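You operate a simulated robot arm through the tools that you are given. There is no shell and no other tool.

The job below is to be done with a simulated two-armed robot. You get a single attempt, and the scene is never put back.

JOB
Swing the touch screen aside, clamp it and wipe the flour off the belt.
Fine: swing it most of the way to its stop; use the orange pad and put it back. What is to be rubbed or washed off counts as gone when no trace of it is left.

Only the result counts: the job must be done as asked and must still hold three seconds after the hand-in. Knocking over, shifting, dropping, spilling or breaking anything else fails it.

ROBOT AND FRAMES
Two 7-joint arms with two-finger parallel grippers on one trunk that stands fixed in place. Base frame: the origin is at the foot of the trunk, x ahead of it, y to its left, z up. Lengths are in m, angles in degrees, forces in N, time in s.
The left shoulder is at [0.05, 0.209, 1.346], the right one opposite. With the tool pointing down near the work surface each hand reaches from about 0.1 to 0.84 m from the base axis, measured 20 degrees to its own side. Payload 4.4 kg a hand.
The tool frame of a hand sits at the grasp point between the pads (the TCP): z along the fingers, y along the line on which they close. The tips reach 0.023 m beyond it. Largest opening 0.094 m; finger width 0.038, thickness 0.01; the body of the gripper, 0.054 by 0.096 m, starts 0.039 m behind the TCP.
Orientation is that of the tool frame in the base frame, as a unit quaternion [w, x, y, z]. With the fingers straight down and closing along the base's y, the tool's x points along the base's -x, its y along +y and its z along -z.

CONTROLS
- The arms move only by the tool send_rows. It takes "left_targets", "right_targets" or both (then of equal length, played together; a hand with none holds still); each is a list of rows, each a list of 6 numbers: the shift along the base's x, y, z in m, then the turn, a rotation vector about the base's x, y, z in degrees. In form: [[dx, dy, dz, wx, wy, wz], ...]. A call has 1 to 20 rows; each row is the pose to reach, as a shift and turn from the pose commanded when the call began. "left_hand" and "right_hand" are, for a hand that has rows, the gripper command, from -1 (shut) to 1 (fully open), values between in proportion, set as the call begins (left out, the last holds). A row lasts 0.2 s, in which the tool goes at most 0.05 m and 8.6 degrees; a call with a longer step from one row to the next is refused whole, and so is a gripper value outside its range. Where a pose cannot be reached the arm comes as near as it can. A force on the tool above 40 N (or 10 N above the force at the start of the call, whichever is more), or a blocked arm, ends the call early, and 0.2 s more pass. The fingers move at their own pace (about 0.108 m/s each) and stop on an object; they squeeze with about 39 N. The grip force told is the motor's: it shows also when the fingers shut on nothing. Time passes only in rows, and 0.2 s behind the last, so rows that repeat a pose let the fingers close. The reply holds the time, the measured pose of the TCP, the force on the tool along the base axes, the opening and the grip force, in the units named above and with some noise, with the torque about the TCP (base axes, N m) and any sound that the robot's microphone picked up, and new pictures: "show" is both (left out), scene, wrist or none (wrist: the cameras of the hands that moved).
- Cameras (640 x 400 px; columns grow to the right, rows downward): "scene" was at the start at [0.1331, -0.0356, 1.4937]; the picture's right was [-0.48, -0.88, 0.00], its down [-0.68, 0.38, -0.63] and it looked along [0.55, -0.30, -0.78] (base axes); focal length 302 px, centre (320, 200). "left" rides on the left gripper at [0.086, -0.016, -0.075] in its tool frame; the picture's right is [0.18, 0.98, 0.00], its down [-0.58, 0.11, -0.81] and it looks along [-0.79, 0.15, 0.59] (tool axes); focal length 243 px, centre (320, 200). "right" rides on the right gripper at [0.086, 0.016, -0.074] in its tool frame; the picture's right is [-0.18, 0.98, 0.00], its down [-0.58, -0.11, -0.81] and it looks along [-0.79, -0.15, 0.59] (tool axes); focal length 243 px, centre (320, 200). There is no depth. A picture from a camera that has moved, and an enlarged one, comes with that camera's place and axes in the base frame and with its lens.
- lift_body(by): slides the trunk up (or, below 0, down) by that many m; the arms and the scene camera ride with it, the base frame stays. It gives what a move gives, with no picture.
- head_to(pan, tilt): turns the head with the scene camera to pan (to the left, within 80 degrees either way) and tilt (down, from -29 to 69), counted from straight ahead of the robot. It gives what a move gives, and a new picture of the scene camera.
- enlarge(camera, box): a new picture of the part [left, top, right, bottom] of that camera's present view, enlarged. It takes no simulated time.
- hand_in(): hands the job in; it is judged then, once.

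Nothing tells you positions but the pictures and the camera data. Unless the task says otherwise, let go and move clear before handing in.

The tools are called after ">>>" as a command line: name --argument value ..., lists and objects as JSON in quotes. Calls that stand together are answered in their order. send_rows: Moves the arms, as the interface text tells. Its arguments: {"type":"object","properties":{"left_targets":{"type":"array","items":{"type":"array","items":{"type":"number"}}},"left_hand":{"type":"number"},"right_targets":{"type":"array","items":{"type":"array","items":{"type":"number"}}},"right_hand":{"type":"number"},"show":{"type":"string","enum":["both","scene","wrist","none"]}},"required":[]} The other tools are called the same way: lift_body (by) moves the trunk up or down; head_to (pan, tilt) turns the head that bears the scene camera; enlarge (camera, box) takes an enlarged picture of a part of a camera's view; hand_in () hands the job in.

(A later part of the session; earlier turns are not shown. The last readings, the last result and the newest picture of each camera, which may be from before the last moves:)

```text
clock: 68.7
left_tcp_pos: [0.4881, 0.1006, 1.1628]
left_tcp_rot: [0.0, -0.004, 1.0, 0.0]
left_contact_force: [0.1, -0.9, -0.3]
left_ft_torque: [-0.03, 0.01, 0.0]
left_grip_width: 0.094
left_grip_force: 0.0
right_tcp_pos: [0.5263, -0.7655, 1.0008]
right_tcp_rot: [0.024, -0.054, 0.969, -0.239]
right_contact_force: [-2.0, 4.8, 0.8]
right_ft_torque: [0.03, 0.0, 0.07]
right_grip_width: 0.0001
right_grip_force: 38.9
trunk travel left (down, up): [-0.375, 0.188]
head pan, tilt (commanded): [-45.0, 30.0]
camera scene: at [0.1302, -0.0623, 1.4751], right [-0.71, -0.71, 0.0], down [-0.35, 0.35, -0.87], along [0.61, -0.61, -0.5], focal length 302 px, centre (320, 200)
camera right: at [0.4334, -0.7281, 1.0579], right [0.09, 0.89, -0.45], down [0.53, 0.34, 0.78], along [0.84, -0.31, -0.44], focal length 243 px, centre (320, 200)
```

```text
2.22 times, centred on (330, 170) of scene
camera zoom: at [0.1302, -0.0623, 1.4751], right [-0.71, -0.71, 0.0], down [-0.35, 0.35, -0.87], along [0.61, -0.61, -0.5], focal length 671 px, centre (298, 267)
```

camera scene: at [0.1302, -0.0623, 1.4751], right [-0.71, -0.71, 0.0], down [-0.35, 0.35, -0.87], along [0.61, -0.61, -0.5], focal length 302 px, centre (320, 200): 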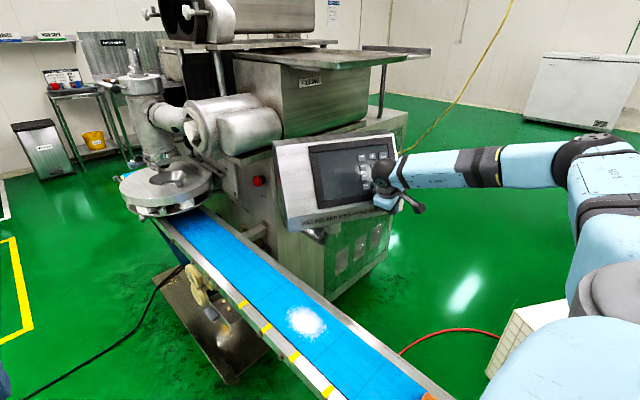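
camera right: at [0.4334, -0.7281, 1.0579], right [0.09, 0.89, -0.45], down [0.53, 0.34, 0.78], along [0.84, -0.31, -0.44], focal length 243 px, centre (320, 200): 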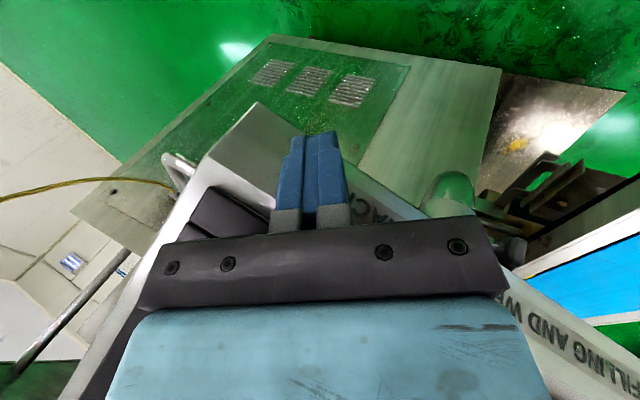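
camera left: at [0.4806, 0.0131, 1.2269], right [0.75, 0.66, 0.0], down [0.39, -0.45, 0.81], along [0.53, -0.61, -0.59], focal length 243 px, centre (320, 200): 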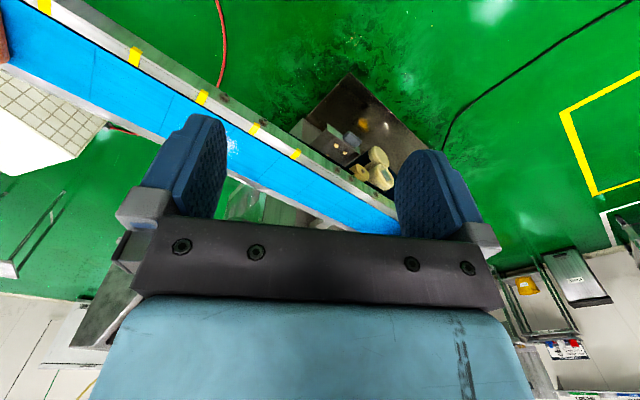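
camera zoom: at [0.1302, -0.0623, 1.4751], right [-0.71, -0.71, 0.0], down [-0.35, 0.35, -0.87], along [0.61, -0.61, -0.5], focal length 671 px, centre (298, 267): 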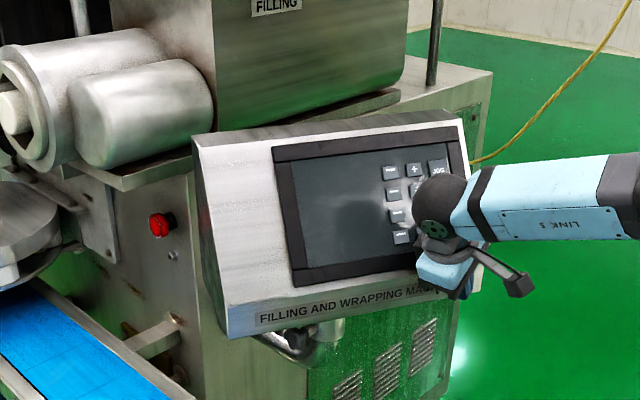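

It's near 100° now and still moving freely at about 5 N. I'll keep going; the push direction is now mostly forward.

>>> send_rows --right_targets '[[0.0035, -0.005, 0, 0, 0, 0], [0.0071, -0.0098, 0, 0, 0, 0], [0.012, -0.0155, 0, 0, 0, 0], [0.017, -0.0209, 0, 0, 0, 0], [0.0223, -0.026, 0, 0, 0, 0], [0.0277, -0.031, 0, 0, 0, 0], [0.0335, -0.0356, 0, 0, 0, 0], [0.0394, -0.0402, 0, 0, 0, 0]]' --show "both"

>>> enlarge --camera "scene" --box '[200, 80, 460, 260]'

```text
clock: 69.8
left_tcp_pos: [0.4867, 0.1037, 1.1654]
left_tcp_rot: [0.001, -0.006, 1.0, -0.001]
left_contact_force: [-0.6, -0.6, 0.0]
left_ft_torque: [0.01, -0.01, 0.02]
left_grip_width: 0.094
left_grip_force: 0.0
right_tcp_pos: [0.5402, -0.7821, 1.001]
right_tcp_rot: [0.022, -0.054, 0.97, -0.236]
right_contact_force: [-16.9, 11.8, 13.3]
right_ft_torque: [-0.06, -0.03, -0.04]
right_grip_width: 0.0
right_grip_force: 38.9
trunk travel left (down, up): [-0.375, 0.188]
head pan, tilt (commanded): [-45.0, 30.0]
stopped in row 5 (right hand): the force on the tool passed its limit at 49 N (the readings are from after the stop); the commanded pose is now the measured one
camera scene: at [0.1265, -0.0592, 1.4759], right [-0.71, -0.71, 0.0], down [-0.35, 0.35, -0.87], along [0.61, -0.61, -0.5], focal length 302 px, centre (320, 200)
camera right: at [0.4462, -0.7444, 1.0593], right [0.09, 0.89, -0.45], down [0.53, 0.34, 0.77], along [0.84, -0.31, -0.44], focal length 243 px, centre (320, 200)
```

scene: 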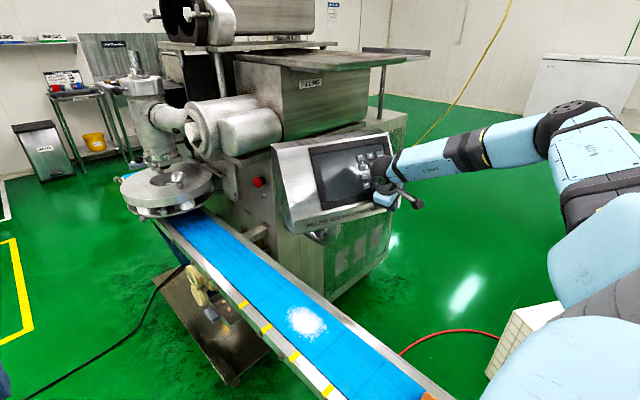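
right: 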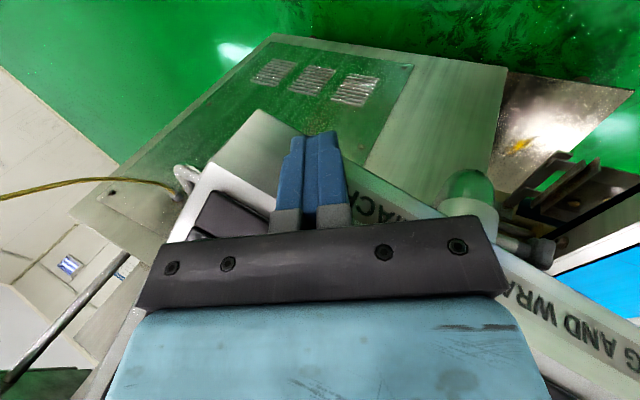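

```text
2.22 times, centred on (330, 170) of scene
camera zoom: at [0.1265, -0.0592, 1.4759], right [-0.71, -0.71, 0.0], down [-0.35, 0.35, -0.87], along [0.61, -0.61, -0.5], focal length 671 px, centre (298, 267)
```

zoom: 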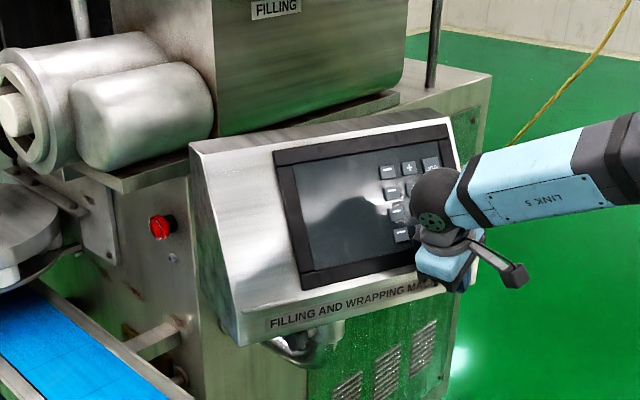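

Force spiked to 49 N at about 105°, so the console is at its stop. I'll back the hand off and check that the console stays there.

>>> send_rows --right_targets '[[-0.03, 0.015, 0, 0, 0, 0], [-0.06, 0.035, 0.01, 0, 0, 0], [-0.07, 0.06, 0.05, 0, 0, 0], [-0.07, 0.09, 0.09, 0, 0, 0], [-0.06, 0.12, 0.12, 0, 0, 0], [-0.04, 0.16, 0.13, 0, 0, 0], [-0.02, 0.2, 0.13, 0, 0, 0], [0.0, 0.24, 0.13, 0, 0, 0], [0.01, 0.28, 0.13, 0, 0, 0]]' --show "both"

>>> enlarge --camera "scene" --box '[200, 80, 460, 260]'

```text
clock: 71.8
left_tcp_pos: [0.4906, 0.0994, 1.1629]
left_tcp_rot: [0.0, -0.005, 1.0, 0.0]
left_contact_force: [0.0, -0.2, 0.3]
left_ft_torque: [-0.02, -0.02, -0.01]
left_grip_width: 0.094
left_grip_force: 0.1
right_tcp_pos: [0.5518, -0.5047, 1.1285]
right_tcp_rot: [0.02, -0.054, 0.97, -0.236]
right_contact_force: [1.0, 0.4, -0.1]
right_ft_torque: [0.02, -0.01, 0.03]
right_grip_width: 0.0001
right_grip_force: 38.7
trunk travel left (down, up): [-0.375, 0.188]
head pan, tilt (commanded): [-45.0, 30.0]
camera scene: at [0.1312, -0.0621, 1.4749], right [-0.71, -0.71, 0.0], down [-0.35, 0.35, -0.87], along [0.61, -0.61, -0.5], focal length 302 px, centre (320, 200)
camera right: at [0.4593, -0.4668, 1.1848], right [0.09, 0.89, -0.45], down [0.54, 0.34, 0.77], along [0.84, -0.31, -0.45], focal length 243 px, centre (320, 200)
```

scene: 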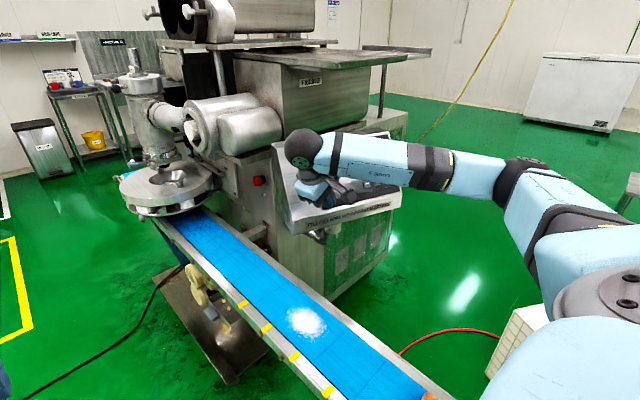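
right: 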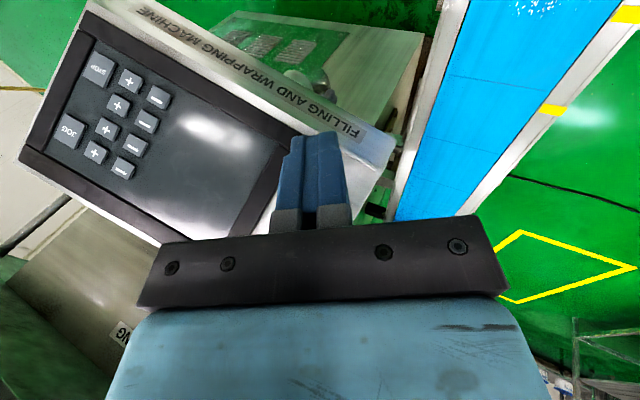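

```text
2.22 times, centred on (330, 170) of scene
camera zoom: at [0.1312, -0.0621, 1.4749], right [-0.71, -0.71, 0.0], down [-0.35, 0.35, -0.87], along [0.61, -0.61, -0.5], focal length 671 px, centre (298, 267)
```

zoom: 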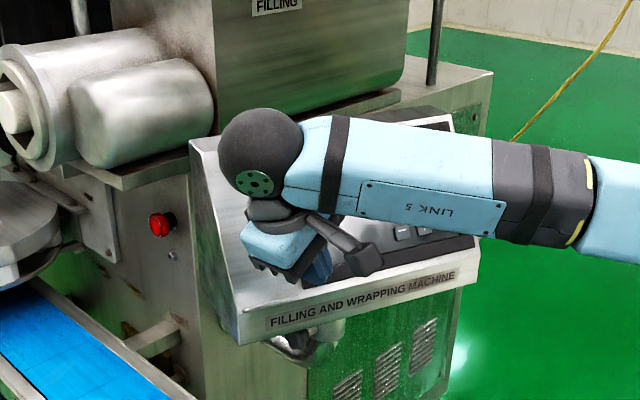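

The console holds its swung position. Next I'll go back to the hand-toward-knob posture to tighten it, first turning the hand over the belt clear of the console.

>>> send_rows --right_targets '[[0.01, 0.03, 0.0, -7.8, -0.4, -0.8], [0.02, 0.06, 0.0, -15.6, -0.7, -1.6], [0.03, 0.09, 0.0, -23.5, -1.1, -2.4], [0.04, 0.11, -0.01, -31.3, -1.5, -3.2], [0.05, 0.12, -0.03, -39.1, -1.8, -3.9], [0.06, 0.12, -0.06, -47, -2.2, -4.7], [0.075, 0.11, -0.1, -54.8, -2.5, -5.5], [0.09, 0.09, -0.14, -62.6, -2.9, -6.3], [0.09, 0.09, -0.14, -62.6, -2.9, -6.3]]' --right_hand 0.3 --show "both"

```text
clock: 73.8
left_tcp_pos: [0.4878, 0.0993, 1.1641]
left_tcp_rot: [0.0, -0.005, 1.0, 0.001]
left_contact_force: [0.2, 0.2, -0.1]
left_ft_torque: [-0.01, -0.03, 0.0]
left_grip_width: 0.0942
left_grip_force: 0.1
right_tcp_pos: [0.6421, -0.4153, 0.9875]
right_tcp_rot: [0.0, -0.001, -0.707, 0.707]
right_contact_force: [0.2, 0.1, -0.1]
right_ft_torque: [-0.01, 0.04, 0.03]
right_grip_width: 0.0609
right_grip_force: 0.0
trunk travel left (down, up): [-0.375, 0.188]
head pan, tilt (commanded): [-45.0, 30.0]
camera scene: at [0.1293, -0.0625, 1.4752], right [-0.71, -0.71, 0.0], down [-0.35, 0.35, -0.87], along [0.61, -0.61, -0.5], focal length 302 px, centre (320, 200)
camera right: at [0.5545, -0.3407, 0.9721], right [0.18, 0.0, -0.98], down [0.58, 0.81, 0.11], along [0.79, -0.59, 0.15], focal length 243 px, centre (320, 200)
```

scene: 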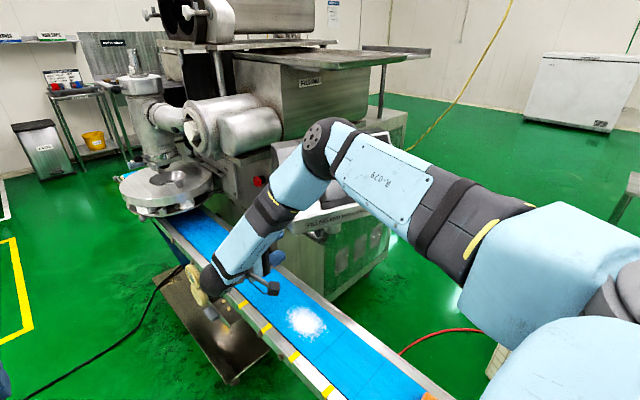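
right: 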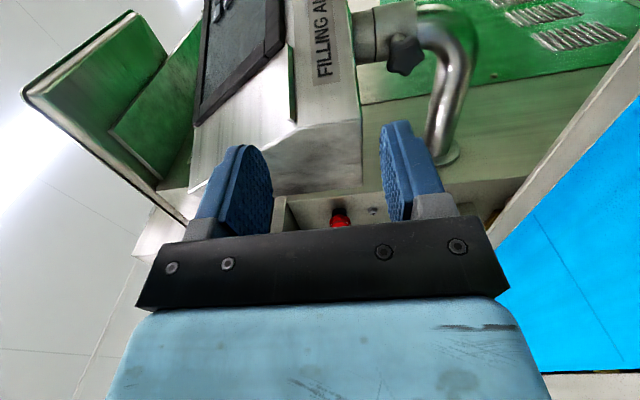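

The posture is reached and the knob is visible under the console. I'll move down to the pre-grasp in front of it.

>>> send_rows --right_targets '[[0.012, -0.005, -0.03, 0, 0, 0], [0.024, -0.012, -0.06, 0, 0, 0], [0.036, -0.025, -0.083, 0, 0, 0], [0.045, -0.045, -0.084, 0, 0, 0], [0.045, -0.06, -0.084, 0, 0, 0], [0.045, -0.06, -0.084, 0, 0, 0]]' --show "both"

>>> enlarge --camera "right" --box '[220, 0, 460, 150]'

>>> enlarge --camera "scene" --box '[200, 100, 440, 300]'

```text
clock: 75.2
left_tcp_pos: [0.4896, 0.1003, 1.1634]
left_tcp_rot: [0.0, -0.006, 1.0, 0.0]
left_contact_force: [0.1, 0.6, 0.6]
left_ft_torque: [-0.01, -0.01, 0.05]
left_grip_width: 0.094
left_grip_force: 0.0
right_tcp_pos: [0.6875, -0.4751, 0.902]
right_tcp_rot: [-0.001, 0.0, 0.707, -0.707]
right_contact_force: [0.0, 0.6, -0.6]
right_ft_torque: [-0.02, 0.0, -0.02]
right_grip_width: 0.0612
right_grip_force: 0.1
trunk travel left (down, up): [-0.375, 0.188]
head pan, tilt (commanded): [-45.0, 30.0]
camera scene: at [0.1306, -0.0629, 1.4749], right [-0.71, -0.71, 0.0], down [-0.35, 0.35, -0.87], along [0.61, -0.61, -0.5], focal length 302 px, centre (320, 200)
camera right: at [0.6003, -0.4015, 0.8873], right [0.18, 0.0, -0.98], down [0.58, 0.81, 0.11], along [0.79, -0.59, 0.15], focal length 243 px, centre (320, 200)
```

scene: 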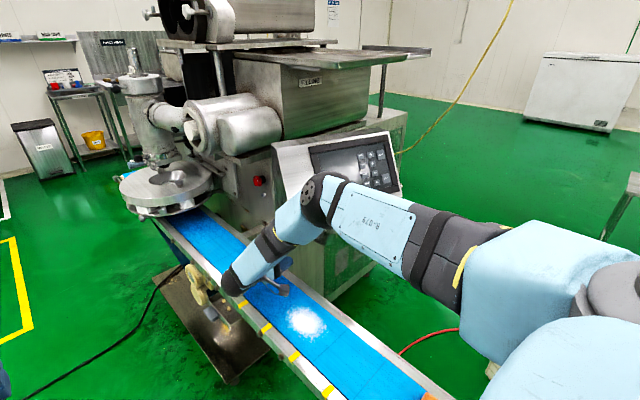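
right: 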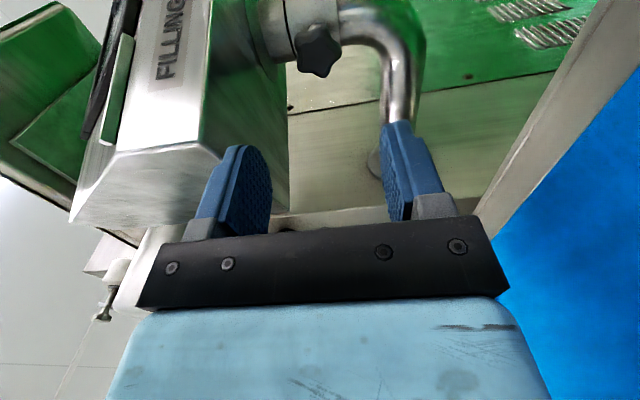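

```text
2.67 times, centred on (340, 75) of right
camera zoom: at [0.6003, -0.4015, 0.8873], right [0.18, 0.0, -0.98], down [0.58, 0.81, 0.11], along [0.79, -0.59, 0.15], focal length 647 px, centre (267, 533)
```

zoom: 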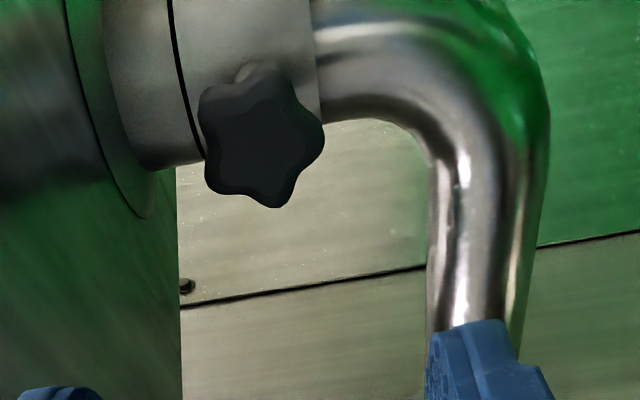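

```text
2.00 times, centred on (320, 200) of scene
camera zoom: at [0.1306, -0.0629, 1.4749], right [-0.71, -0.71, 0.0], down [-0.35, 0.35, -0.87], along [0.61, -0.61, -0.5], focal length 604 px, centre (320, 200)
```

zoom: 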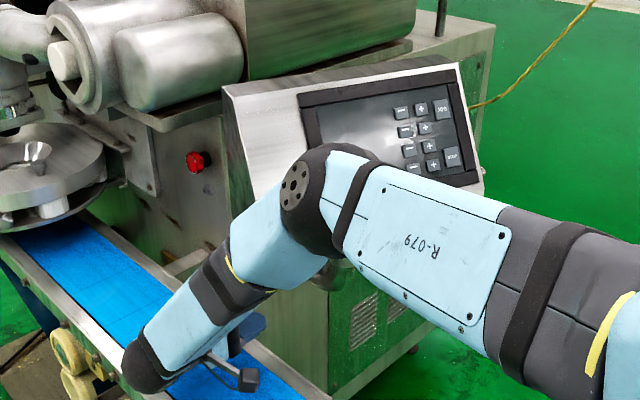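

The knob is where it was. I'll pre-roll the hand +24° so each tightening stroke (clockwise seen from the front) is longer.

>>> send_rows --right_targets '[[0, 0, 0.001, 0, 8, 0], [0, 0, 0.001, 0, 16, 0], [0, 0, 0.001, 0, 24, 0], [0, 0, 0.001, 0, 24, 0]]' --show "wrist"

```text
clock: 76.2
left_tcp_pos: [0.4884, 0.1, 1.1645]
left_tcp_rot: [0.0, -0.006, 1.0, 0.0]
left_contact_force: [-0.4, 0.0, 0.1]
left_ft_torque: [0.0, -0.04, 0.01]
left_grip_width: 0.0941
left_grip_force: 0.1
right_tcp_pos: [0.6884, -0.4745, 0.9027]
right_tcp_rot: [-0.148, -0.149, 0.692, -0.691]
right_contact_force: [-0.7, -0.8, -0.6]
right_ft_torque: [-0.04, 0.0, 0.0]
right_grip_width: 0.0611
right_grip_force: 0.1
trunk travel left (down, up): [-0.375, 0.188]
head pan, tilt (commanded): [-45.0, 30.0]
camera right: at [0.6011, -0.4011, 0.925], right [-0.23, 0.0, -0.97], down [0.58, 0.81, -0.14], along [0.78, -0.59, -0.19], focal length 243 px, centre (320, 200)
```

right: 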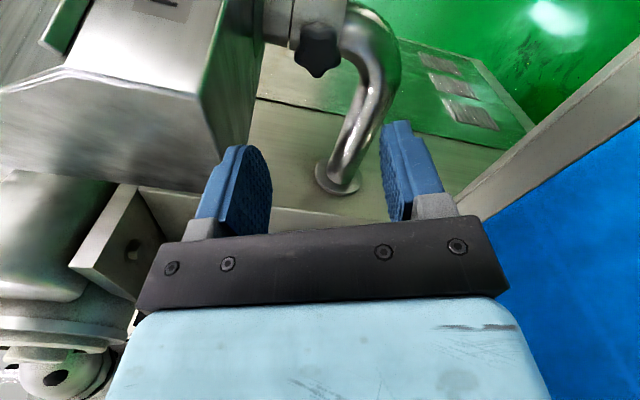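

I'll advance onto the knob with the fingers open.

>>> send_rows --right_targets '[[-0.001, -0.03, 0, 0, 0, 0], [-0.002, -0.06, 0, 0, 0, 0], [-0.002, -0.09, 0.0005, 0, 0, 0], [-0.0024, -0.115, 0.001, 0, 0, 0], [-0.0024, -0.13, 0.001, 0, 0, 0], [-0.0024, -0.1365, 0.001, 0, 0, 0], [-0.0024, -0.1365, 0.001, 0, 0, 0]]' --show "both"

```text
clock: 77.8
left_tcp_pos: [0.4897, 0.1003, 1.1639]
left_tcp_rot: [-0.001, -0.005, 1.0, 0.001]
left_contact_force: [0.7, 0.0, -0.2]
left_ft_torque: [0.0, 0.01, -0.02]
left_grip_width: 0.094
left_grip_force: 0.1
right_tcp_pos: [0.6857, -0.6113, 0.9042]
right_tcp_rot: [-0.148, -0.148, 0.692, -0.691]
right_contact_force: [-0.3, 0.1, 0.6]
right_ft_torque: [-0.04, 0.0, -0.03]
right_grip_width: 0.0611
right_grip_force: 0.0
trunk travel left (down, up): [-0.375, 0.188]
head pan, tilt (commanded): [-45.0, 30.0]
camera scene: at [0.1305, -0.063, 1.4749], right [-0.71, -0.71, 0.0], down [-0.35, 0.35, -0.87], along [0.61, -0.61, -0.5], focal length 302 px, centre (320, 200)
camera right: at [0.5982, -0.5381, 0.9254], right [-0.23, 0.0, -0.97], down [0.58, 0.81, -0.14], along [0.78, -0.59, -0.19], focal length 243 px, centre (320, 200)
```

scene: 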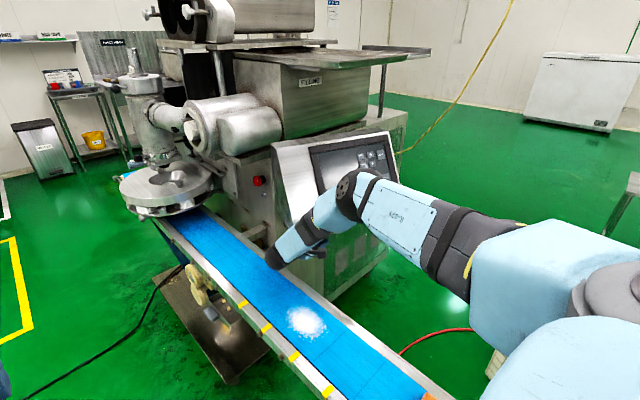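
right: 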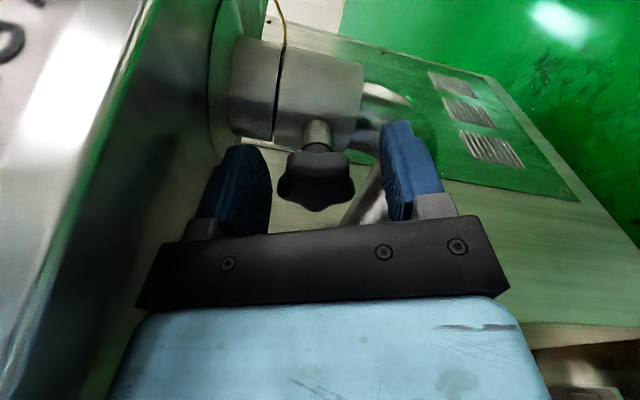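

No contact so far and tracking is exact. I'll grip and turn clockwise (about -y), stroke one.

>>> send_rows --right_targets '[[0, 0, 0, 0, 0, 0], [0, 0, 0, 0, 0, 0], [0, 0, 0, 0, 0, 0], [0, 0, 0, 0, -7.5, 0], [0, 0, 0, 0, -15, 0], [0, 0, 0, 0, -22.5, 0], [0, 0, 0, 0, -30, 0], [0, 0, 0, 0, -37.5, 0], [0, 0, 0, 0, -45, 0], [0, 0, 0, 0, -52.5, 0], [0, 0, 0, 0, -60, 0], [0, 0, 0, 0, -68, 0]]' --right_hand -1 --show "wrist"

```text
clock: 80.4
left_tcp_pos: [0.4901, 0.1001, 1.1635]
left_tcp_rot: [-0.001, -0.005, 1.0, 0.002]
left_contact_force: [-0.3, 0.0, 0.5]
left_ft_torque: [0.01, 0.01, -0.03]
left_grip_width: 0.0936
left_grip_force: 0.0
right_tcp_pos: [0.6857, -0.6118, 0.9025]
right_tcp_rot: [0.265, 0.264, 0.657, -0.655]
right_contact_force: [6.8, -10.8, -1.3]
right_ft_torque: [-0.52, 0.03, -0.07]
right_grip_width: 0.0359
right_grip_force: 44.8
trunk travel left (down, up): [-0.375, 0.188]
head pan, tilt (commanded): [-45.0, 30.0]
camera right: at [0.6334, -0.538, 0.8319], right [0.81, 0.0, -0.58], down [0.34, 0.81, 0.48], along [0.47, -0.59, 0.66], focal length 243 px, centre (320, 200)
```

right: 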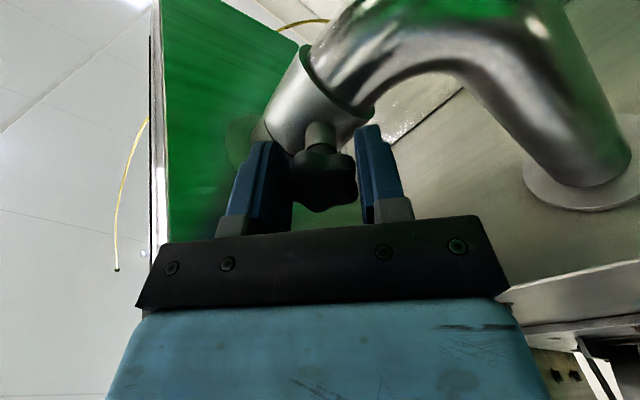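

Stroke one went about 68° without resistance. I'll reset the grip and do stroke two.

>>> send_rows --right_targets '[[0, 0, 0, 0, 0, 0], [0, 0, 0, 0, 0, 0], [0, 0, 0.001, 0, 8.5, 0], [0, 0, 0.001, 0, 17, 0], [0, 0, 0.001, 0, 25.5, 0], [0, 0, 0.001, 0, 34, 0], [0, 0, 0.001, 0, 42.5, 0], [0, 0, 0.001, 0, 51, 0], [0, 0, 0.001, 0, 59.5, 0], [0, 0, 0.001, 0, 68, 0]]' --right_hand 0.3 --show "wrist"

>>> send_rows --right_targets '[[0, 0, 0, 0, 0, 0], [0, 0, 0, 0, 0, 0], [0, 0, 0, 0, 0, 0], [0, 0, 0, 0, -7.5, 0], [0, 0, 0, 0, -15, 0], [0, 0, 0, 0, -22.5, 0], [0, 0, 0, 0, -30, 0], [0, 0, 0, 0, -37.5, 0], [0, 0, 0, 0, -45, 0], [0, 0, 0, 0, -52.5, 0], [0, 0, 0, 0, -60, 0], [0, 0, 0, 0, -68, 0]]' --right_hand -1 --show "wrist"

```text
clock: 82.6
left_tcp_pos: [0.4889, 0.1001, 1.1639]
left_tcp_rot: [0.0, -0.005, 1.0, -0.001]
left_contact_force: [1.2, -0.5, -0.4]
left_ft_torque: [-0.02, -0.01, 0.01]
left_grip_width: 0.0939
left_grip_force: 0.0
right_tcp_pos: [0.6848, -0.6102, 0.9059]
right_tcp_rot: [-0.15, -0.148, 0.692, -0.691]
right_contact_force: [-0.7, 1.3, -2.0]
right_ft_torque: [-0.14, -0.07, 0.08]
right_grip_width: 0.0608
right_grip_force: 0.1
trunk travel left (down, up): [-0.375, 0.188]
head pan, tilt (commanded): [-45.0, 30.0]
camera right: at [0.5986, -0.5375, 0.9266], right [-0.24, 0.0, -0.97], down [0.57, 0.81, -0.14], along [0.78, -0.59, -0.19], focal length 243 px, centre (320, 200)
```

right: 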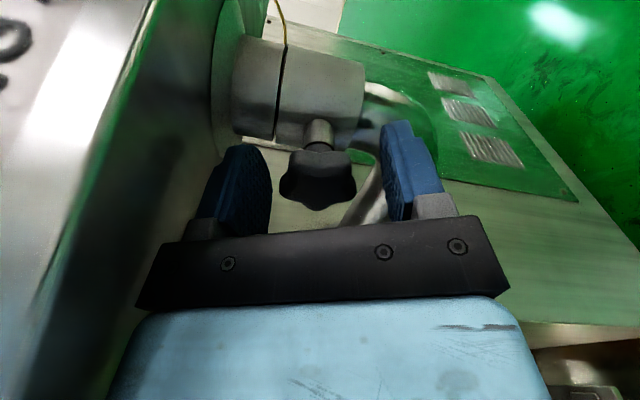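

```text
clock: 85.2
left_tcp_pos: [0.4912, 0.1012, 1.1638]
left_tcp_rot: [-0.001, -0.006, 1.0, 0.0]
left_contact_force: [0.6, -0.6, 0.4]
left_ft_torque: [-0.02, 0.01, -0.02]
left_grip_width: 0.0939
left_grip_force: 0.0
right_tcp_pos: [0.6866, -0.6119, 0.9038]
right_tcp_rot: [0.266, 0.264, 0.656, -0.655]
right_contact_force: [26.1, -10.0, 4.8]
right_ft_torque: [-0.54, 0.03, 0.43]
right_grip_width: 0.0371
right_grip_force: 45.3
trunk travel left (down, up): [-0.375, 0.188]
head pan, tilt (commanded): [-45.0, 30.0]
camera right: at [0.635, -0.5376, 0.8332], right [0.82, 0.0, -0.58], down [0.34, 0.81, 0.48], along [0.47, -0.59, 0.66], focal length 243 px, centre (320, 200)
```

right: 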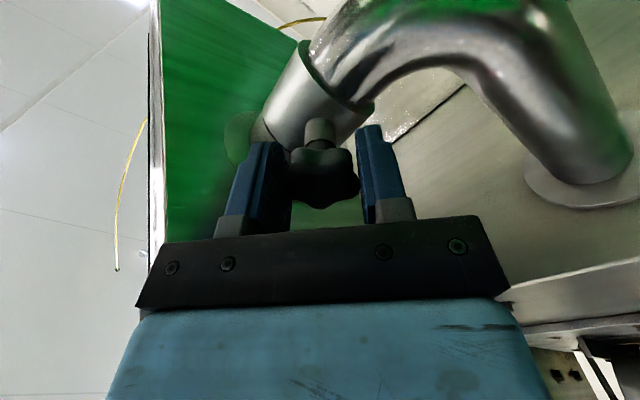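

About 136° of clockwise turn is done. I'll do a third stroke to reach the tight stop.

>>> send_rows --right_targets '[[0, 0, 0, 0, 0, 0], [0, 0, 0, 0, 0, 0], [-0.0005, 0, 0.0005, 0, 8.5, 0], [-0.0005, 0, 0.0005, 0, 17, 0], [-0.0005, 0, 0.0005, 0, 25.5, 0], [-0.0005, 0, 0.0005, 0, 34, 0], [-0.0005, 0, 0.0005, 0, 42.5, 0], [-0.0005, 0, 0.0005, 0, 51, 0], [-0.0005, 0, 0.0005, 0, 59.5, 0], [-0.0005, 0, 0.0005, 0, 68, 0]]' --right_hand 0.3 --show "wrist"

>>> send_rows --right_targets '[[0, 0, 0, 0, 0, 0], [0, 0, 0, 0, 0, 0], [0, 0, 0, 0, 0, 0], [0, 0, 0, 0, -6, 0], [0, 0, 0, 0, -12, 0], [0, 0, 0, 0, -18, 0]]' --right_hand -1 --show "wrist"

```text
clock: 87.4
left_tcp_pos: [0.4894, 0.0995, 1.1632]
left_tcp_rot: [0.0, -0.005, 1.0, 0.0]
left_contact_force: [-0.1, -0.6, -0.2]
left_ft_torque: [-0.01, 0.0, -0.03]
left_grip_width: 0.0939
left_grip_force: 0.1
right_tcp_pos: [0.6851, -0.6118, 0.9054]
right_tcp_rot: [-0.148, -0.149, 0.692, -0.691]
right_contact_force: [-3.6, -0.2, -5.5]
right_ft_torque: [-0.45, -0.22, 0.28]
right_grip_width: 0.061
right_grip_force: 0.0
trunk travel left (down, up): [-0.375, 0.188]
head pan, tilt (commanded): [-45.0, 30.0]
camera right: at [0.598, -0.5378, 0.9267], right [-0.24, 0.0, -0.97], down [0.57, 0.81, -0.14], along [0.78, -0.59, -0.19], focal length 243 px, centre (320, 200)
```

right: 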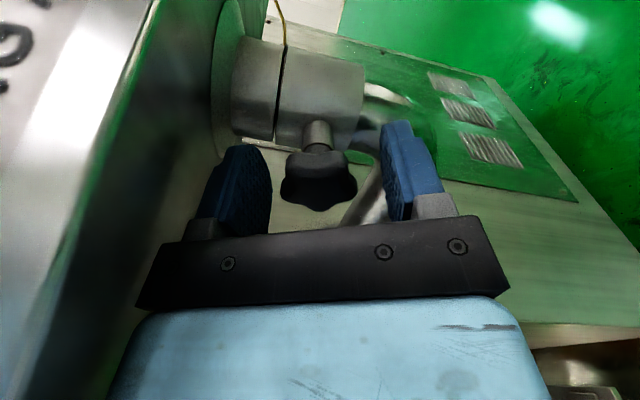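

```text
clock: 88.8
left_tcp_pos: [0.4898, 0.1001, 1.1633]
left_tcp_rot: [0.0, -0.006, 1.0, 0.0]
left_contact_force: [0.3, 0.1, -0.2]
left_ft_torque: [0.02, 0.01, 0.0]
left_grip_width: 0.0938
left_grip_force: 0.1
right_tcp_pos: [0.6839, -0.6118, 0.9052]
right_tcp_rot: [-0.037, -0.038, 0.707, -0.705]
right_contact_force: [2.3, -3.7, -0.5]
right_ft_torque: [-0.02, 0.59, 0.37]
right_grip_width: 0.0375
right_grip_force: 44.6
trunk travel left (down, up): [-0.375, 0.188]
head pan, tilt (commanded): [-45.0, 30.0]
camera right: at [0.5958, -0.5377, 0.8993], right [0.08, 0.0, -1.0], down [0.59, 0.81, 0.05], along [0.8, -0.59, 0.06], focal length 243 px, centre (320, 200)
```

right: 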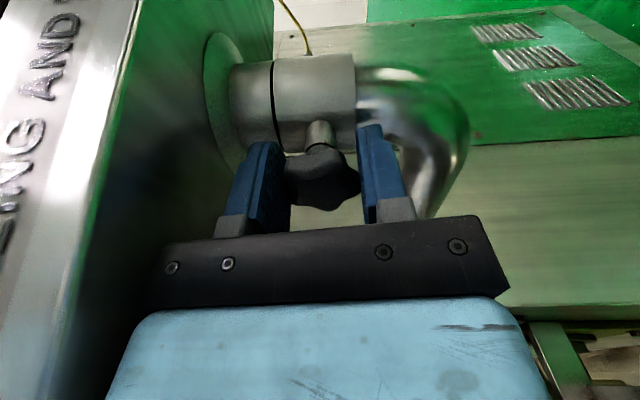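

Resistance is building (torque +0.6 N·m), so the tight end is near. I'll keep turning until it clearly stops.

>>> send_rows --right_targets '[[0, 0, 0, 0, -6, 0], [0, 0, 0, 0, -12, 0], [0, 0, 0, 0, -18, 0]]' --show "wrist"

>>> enlarge --camera "right" --box '[200, 60, 460, 240]'

```text
clock: 89.6
left_tcp_pos: [0.489, 0.1005, 1.163]
left_tcp_rot: [0.0, -0.005, 1.0, 0.001]
left_contact_force: [0.5, -0.6, 1.0]
left_ft_torque: [0.0, 0.01, -0.01]
left_grip_width: 0.094
left_grip_force: 0.1
right_tcp_pos: [0.6847, -0.6115, 0.9034]
right_tcp_rot: [0.073, 0.072, 0.705, -0.702]
right_contact_force: [-1.5, -1.5, -5.5]
right_ft_torque: [-0.24, 1.31, -0.08]
right_grip_width: 0.0369
right_grip_force: 44.6
trunk travel left (down, up): [-0.375, 0.188]
head pan, tilt (commanded): [-45.0, 30.0]
camera right: at [0.602, -0.5376, 0.8716], right [0.38, 0.0, -0.92], down [0.55, 0.81, 0.23], along [0.75, -0.59, 0.31], focal length 243 px, centre (320, 200)
```

right: 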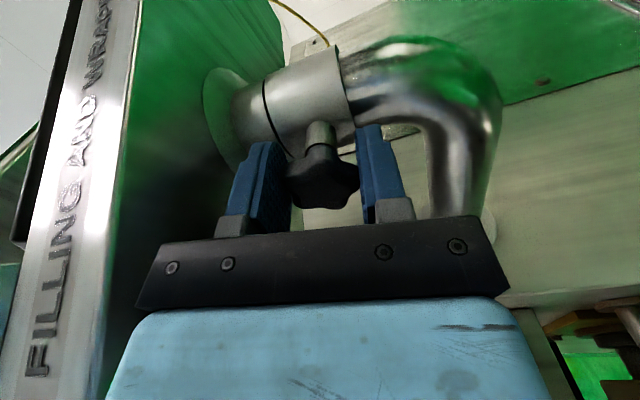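

```text
2.22 times, centred on (330, 150) of right
camera zoom: at [0.602, -0.5376, 0.8716], right [0.38, 0.0, -0.92], down [0.55, 0.81, 0.23], along [0.75, -0.59, 0.31], focal length 539 px, centre (298, 311)
```

zoom: 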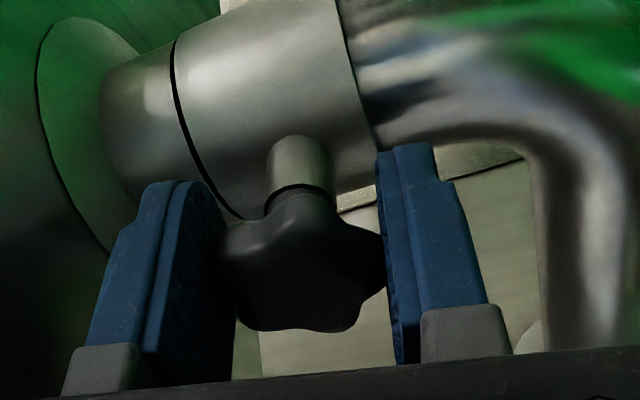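

Torque has risen to 1.3 N·m, so it's getting tight. I'll turn a bit more to make sure it's fully home.

>>> send_rows --right_targets '[[0, 0, 0, 0, -5, 0], [0, 0, 0, 0, -10, 0], [0, 0, 0, 0, -15, 0]]' --show "wrist"

>>> send_rows --right_targets '[[0, 0, 0, 0, -5, 0], [0, 0, 0, 0, -10, 0], [0, 0, 0, 0, -15, 0]]' --show "wrist"

```text
clock: 90.4
left_tcp_pos: [0.4902, 0.0989, 1.1644]
left_tcp_rot: [-0.001, -0.005, 1.0, 0.0]
left_contact_force: [0.4, -0.2, 0.5]
left_ft_torque: [0.0, -0.01, 0.01]
left_grip_width: 0.0941
left_grip_force: 0.1
right_tcp_pos: [0.6854, -0.6113, 0.9034]
right_tcp_rot: [0.165, 0.164, 0.689, -0.686]
right_contact_force: [-0.3, -1.0, -11.8]
right_ft_torque: [-0.14, 0.72, 0.02]
right_grip_width: 0.0377
right_grip_force: 45.0
trunk travel left (down, up): [-0.375, 0.188]
head pan, tilt (commanded): [-45.0, 30.0]
camera right: at [0.6142, -0.5377, 0.8509], right [0.61, 0.0, -0.79], down [0.47, 0.81, 0.36], along [0.64, -0.59, 0.49], focal length 243 px, centre (320, 200)
```

right: 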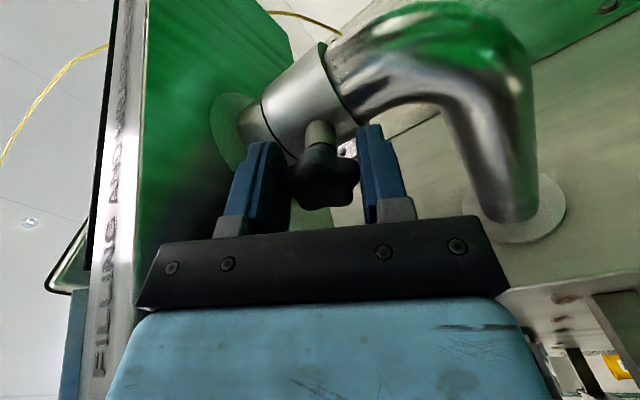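

```text
clock: 91.2
left_tcp_pos: [0.4911, 0.0983, 1.1633]
left_tcp_rot: [0.0, -0.005, 1.0, 0.001]
left_contact_force: [0.6, -0.1, 1.0]
left_ft_torque: [0.0, 0.01, 0.02]
left_grip_width: 0.0942
left_grip_force: 0.0
right_tcp_pos: [0.687, -0.6109, 0.9041]
right_tcp_rot: [0.254, 0.252, 0.662, -0.659]
right_contact_force: [5.7, -0.2, -13.7]
right_ft_torque: [-0.19, 0.32, -0.03]
right_grip_width: 0.0362
right_grip_force: 44.7
trunk travel left (down, up): [-0.375, 0.188]
head pan, tilt (commanded): [-45.0, 30.0]
camera right: at [0.6314, -0.5379, 0.8345], right [0.79, 0.0, -0.61], down [0.36, 0.81, 0.47], along [0.49, -0.59, 0.64], focal length 243 px, centre (320, 200)
```

right: 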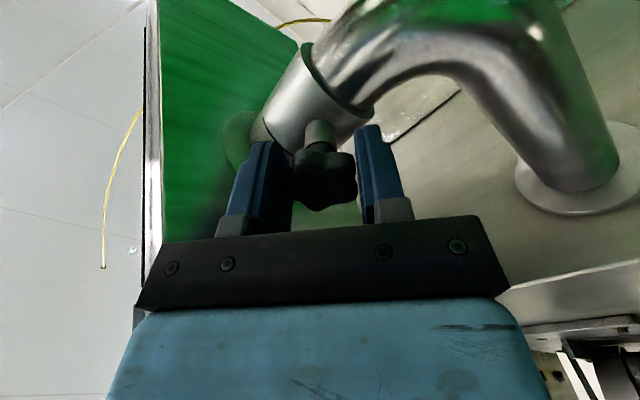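

The torque dropped and the grip width varied, so the pads are slipping over the lobes at the stop. I'll open, roll back to the same view and check the knob angle, then try once more.

>>> send_rows --right_targets '[[0, 0, 0, 0, 0, 0], [0, 0, 0, 0, 0, 0], [-0.001, 0, 0, 0, 8.5, 0], [-0.001, 0, 0, 0, 17, 0], [-0.001, 0, 0, 0, 25.5, 0], [-0.001, 0, 0, 0, 34, 0], [-0.001, 0, 0, 0, 42.5, 0], [-0.001, 0, 0, 0, 51, 0], [-0.001, 0, 0, 0, 59.5, 0], [-0.001, 0, 0, 0, 66, 0]]' --right_hand 0.3 --show "none"

>>> enlarge --camera "right" --box '[200, 60, 460, 240]'

>>> send_rows --right_targets '[[0, 0, 0, 0, 0, 0], [0, 0, 0, 0, 0, 0], [0, 0, 0, 0, 0, 0], [0, 0, 0, 0, -5, 0], [0, 0, 0, 0, -10, 0], [0, 0, 0, 0, -15, 0], [0, 0, 0, 0, -20, 0]]' --right_hand -1 --show "wrist"

```text
clock: 93.4
left_tcp_pos: [0.4896, 0.1003, 1.1633]
left_tcp_rot: [0.001, -0.004, 1.0, 0.0]
left_contact_force: [0.1, -0.2, 0.2]
left_ft_torque: [0.02, 0.04, 0.01]
left_grip_width: 0.094
left_grip_force: 0.1
right_tcp_pos: [0.6837, -0.6115, 0.9051]
right_tcp_rot: [-0.149, -0.149, 0.691, -0.691]
right_contact_force: [-2.8, 0.4, -6.0]
right_ft_torque: [-0.49, -0.21, 0.28]
right_grip_width: 0.0612
right_grip_force: 0.0
trunk travel left (down, up): [-0.375, 0.188]
head pan, tilt (commanded): [-45.0, 30.0]
```

```text
2.22 times, centred on (330, 150) of right
camera zoom: at [0.5968, -0.5377, 0.9266], right [-0.24, 0.0, -0.97], down [0.57, 0.81, -0.14], along [0.78, -0.59, -0.19], focal length 539 px, centre (298, 311)
```

zoom: 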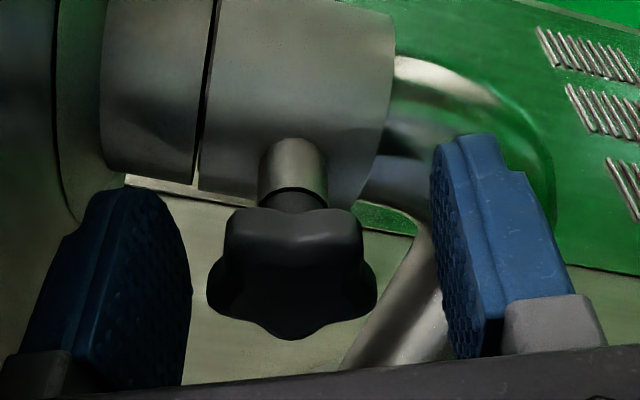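

```text
clock: 95.0
left_tcp_pos: [0.4873, 0.1005, 1.1642]
left_tcp_rot: [-0.001, -0.005, 1.0, 0.001]
left_contact_force: [-0.7, 0.1, 0.3]
left_ft_torque: [0.0, -0.04, -0.01]
left_grip_width: 0.0942
left_grip_force: 0.1
right_tcp_pos: [0.6827, -0.6126, 0.9057]
right_tcp_rot: [-0.025, -0.025, 0.707, -0.706]
right_contact_force: [-2.7, -2.0, 1.4]
right_ft_torque: [-0.16, 0.51, 0.14]
right_grip_width: 0.0376
right_grip_force: 45.3
trunk travel left (down, up): [-0.375, 0.188]
head pan, tilt (commanded): [-45.0, 30.0]
camera right: at [0.5945, -0.5375, 0.8962], right [0.11, 0.0, -0.99], down [0.59, 0.81, 0.07], along [0.8, -0.59, 0.09], focal length 243 px, centre (320, 200)
```

right: 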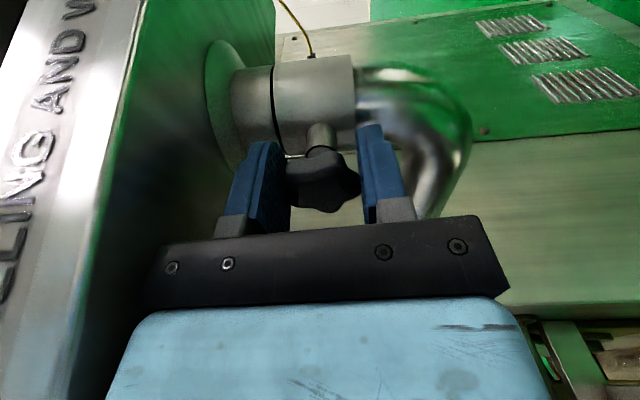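

This stroke repeated the last one exactly (same torque and width at the same angle), so the knob is at its tight stop. I'll give it one last firm twist, open, retreat and compare it with its initial orientation.

>>> send_rows --right_targets '[[0, 0, 0, 0, -5, 0], [0, 0, 0, 0, -10, 0], [0, 0, 0, 0, -14, 0]]' --show "none"

>>> send_rows --right_targets '[[0, 0, 0, 0, 0, 0], [0, 0, 0, 0, 0, 0], [0, 0.0, 0, 0, -8, 0], [0, 0.02, 0, 0, -16, 0], [0.002, 0.05, 0, 0, -24, 0], [0.004, 0.08, 0, 0, -30, 0], [0.005, 0.111, 0, 0, -30, 0], [0.005, 0.111, 0, 0, -30, 0]]' --right_hand 0.3 --show "wrist"

>>> enlarge --camera "right" --box '[220, 0, 460, 150]'

```text
clock: 95.8
left_tcp_pos: [0.49, 0.0998, 1.1639]
left_tcp_rot: [0.0, -0.005, 1.0, 0.0]
left_contact_force: [-0.2, -0.1, -0.5]
left_ft_torque: [-0.04, 0.0, 0.03]
left_grip_width: 0.0942
left_grip_force: 0.0
right_tcp_pos: [0.6836, -0.6111, 0.9053]
right_tcp_rot: [0.061, 0.06, 0.706, -0.703]
right_contact_force: [-2.4, -1.0, -4.8]
right_ft_torque: [-0.1, 1.32, -0.06]
right_grip_width: 0.0366
right_grip_force: 45.0
trunk travel left (down, up): [-0.375, 0.188]
head pan, tilt (commanded): [-45.0, 30.0]
```

```text
clock: 97.6
left_tcp_pos: [0.4894, 0.1, 1.1626]
left_tcp_rot: [0.001, -0.006, 1.0, -0.001]
left_contact_force: [-0.2, 0.7, 0.3]
left_ft_torque: [-0.02, 0.0, 0.03]
left_grip_width: 0.094
left_grip_force: 0.0
right_tcp_pos: [0.6878, -0.5006, 0.9063]
right_tcp_rot: [0.243, 0.241, 0.666, -0.664]
right_contact_force: [-0.5, 0.1, 0.3]
right_ft_torque: [0.01, 0.02, 0.0]
right_grip_width: 0.0613
right_grip_force: 0.1
trunk travel left (down, up): [-0.375, 0.188]
head pan, tilt (commanded): [-45.0, 30.0]
camera right: at [0.6314, -0.4263, 0.8394], right [0.77, 0.0, -0.63], down [0.37, 0.81, 0.46], along [0.51, -0.59, 0.62], focal length 243 px, centre (320, 200)
```

right: 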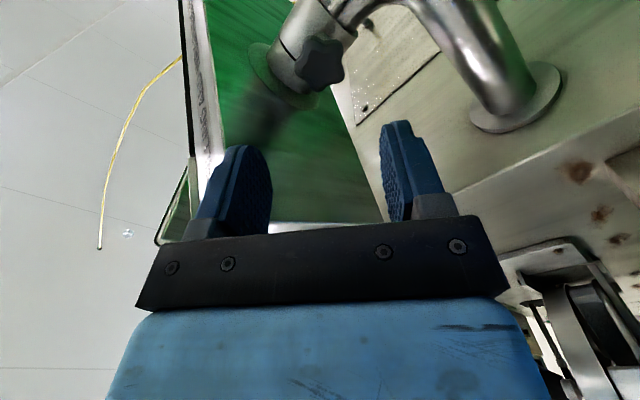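

```text
2.67 times, centred on (340, 75) of right
camera zoom: at [0.6314, -0.4263, 0.8394], right [0.77, 0.0, -0.63], down [0.37, 0.81, 0.46], along [0.51, -0.59, 0.62], focal length 647 px, centre (267, 533)
```

zoom: 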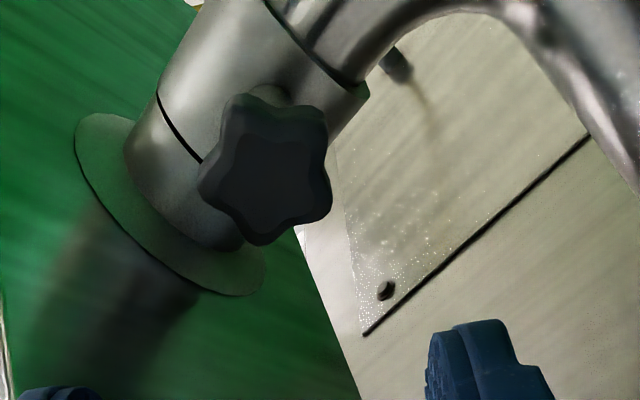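

The knob looks the same as its original tightened orientation, so the clamp is tight again. I'll back out and turn the hand down, then test the clamp with a light push before fetching the pad.

>>> send_rows --right_targets '[[-0.005, 0.03, 0.01, 0, 8, 0], [-0.015, 0.05, 0.03, 0, 16, 0], [-0.025, 0.06, 0.06, 0, 24, 0], [-0.04, 0.065, 0.09, 0, 32, 0], [-0.05, 0.065, 0.12, 0, 40, 0]]' --right_hand -1 --show "none"

>>> send_rows --right_targets '[[-0.005, 0.005, 0.02, 8.2, 0, 0], [-0.01, 0.01, 0.04, 16.4, 0, 0], [-0.02, 0.015, 0.06, 24.6, 0, 0], [-0.03, 0.015, 0.08, 32.8, 0, 0], [-0.04, 0.015, 0.1, 41, 0, 0], [-0.05, 0.015, 0.12, 49.2, 0, 0], [-0.06, 0.015, 0.12, 57.4, 0, 0], [-0.07, 0.015, 0.12, 65.6, 0, 0], [-0.08, 0.015, 0.12, 73.8, 0, 0], [-0.08, 0.015, 0.12, 82, 0, 0], [-0.08, 0.015, 0.12, 90, 0, 0], [-0.08, 0.015, 0.12, 90, 0, 0]]' --show "both"

>>> enlarge --camera "scene" --box '[200, 80, 460, 260]'

```text
clock: 98.8
left_tcp_pos: [0.4881, 0.1006, 1.163]
left_tcp_rot: [0.0, -0.006, 1.0, 0.0]
left_contact_force: [0.5, -0.2, -0.6]
left_ft_torque: [0.02, -0.02, 0.02]
left_grip_width: 0.0939
left_grip_force: 0.1
right_tcp_pos: [0.6433, -0.4378, 1.0243]
right_tcp_rot: [-0.001, -0.003, 0.71, -0.704]
right_contact_force: [0.5, -0.1, 0.8]
right_ft_torque: [0.0, 0.01, -0.01]
right_grip_width: 0.0
right_grip_force: 39.5
right hand out of reach, approached as far as the arm can: row 5
trunk travel left (down, up): [-0.375, 0.188]
head pan, tilt (commanded): [-45.0, 30.0]
```

```text
clock: 101.4
left_tcp_pos: [0.4879, 0.1013, 1.1632]
left_tcp_rot: [0.0, -0.005, 1.0, 0.0]
left_contact_force: [0.5, 0.3, 0.6]
left_ft_torque: [0.0, -0.06, -0.02]
left_grip_width: 0.0936
left_grip_force: 0.1
right_tcp_pos: [0.5641, -0.4228, 1.1439]
right_tcp_rot: [0.0, -0.001, 1.0, 0.001]
right_contact_force: [-0.1, -0.1, 0.2]
right_ft_torque: [-0.03, 0.01, -0.04]
right_grip_width: 0.0003
right_grip_force: 38.7
trunk travel left (down, up): [-0.375, 0.188]
head pan, tilt (commanded): [-45.0, 30.0]
camera scene: at [0.1308, -0.0626, 1.4749], right [-0.71, -0.71, 0.0], down [-0.35, 0.35, -0.87], along [0.61, -0.61, -0.5], focal length 302 px, centre (320, 200)
camera right: at [0.4764, -0.4077, 1.2191], right [0.18, 0.98, 0.0], down [0.58, -0.11, 0.81], along [0.79, -0.15, -0.59], focal length 243 px, centre (320, 200)
```

scene: 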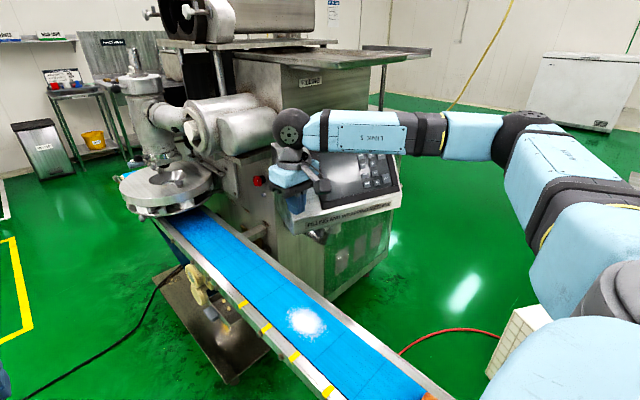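
right: 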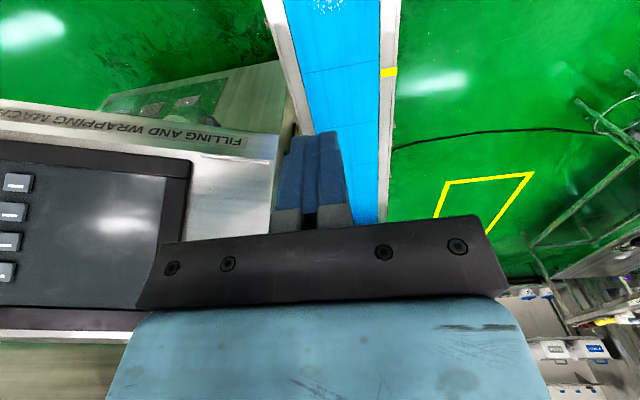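

```text
2.22 times, centred on (330, 170) of scene
camera zoom: at [0.1308, -0.0626, 1.4749], right [-0.71, -0.71, 0.0], down [-0.35, 0.35, -0.87], along [0.61, -0.61, -0.5], focal length 671 px, centre (298, 267)
```

zoom: 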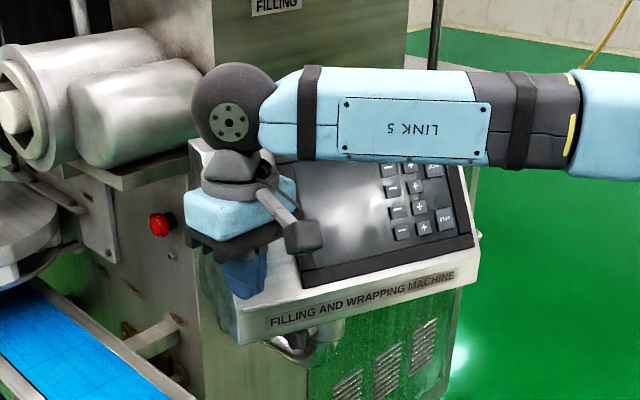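

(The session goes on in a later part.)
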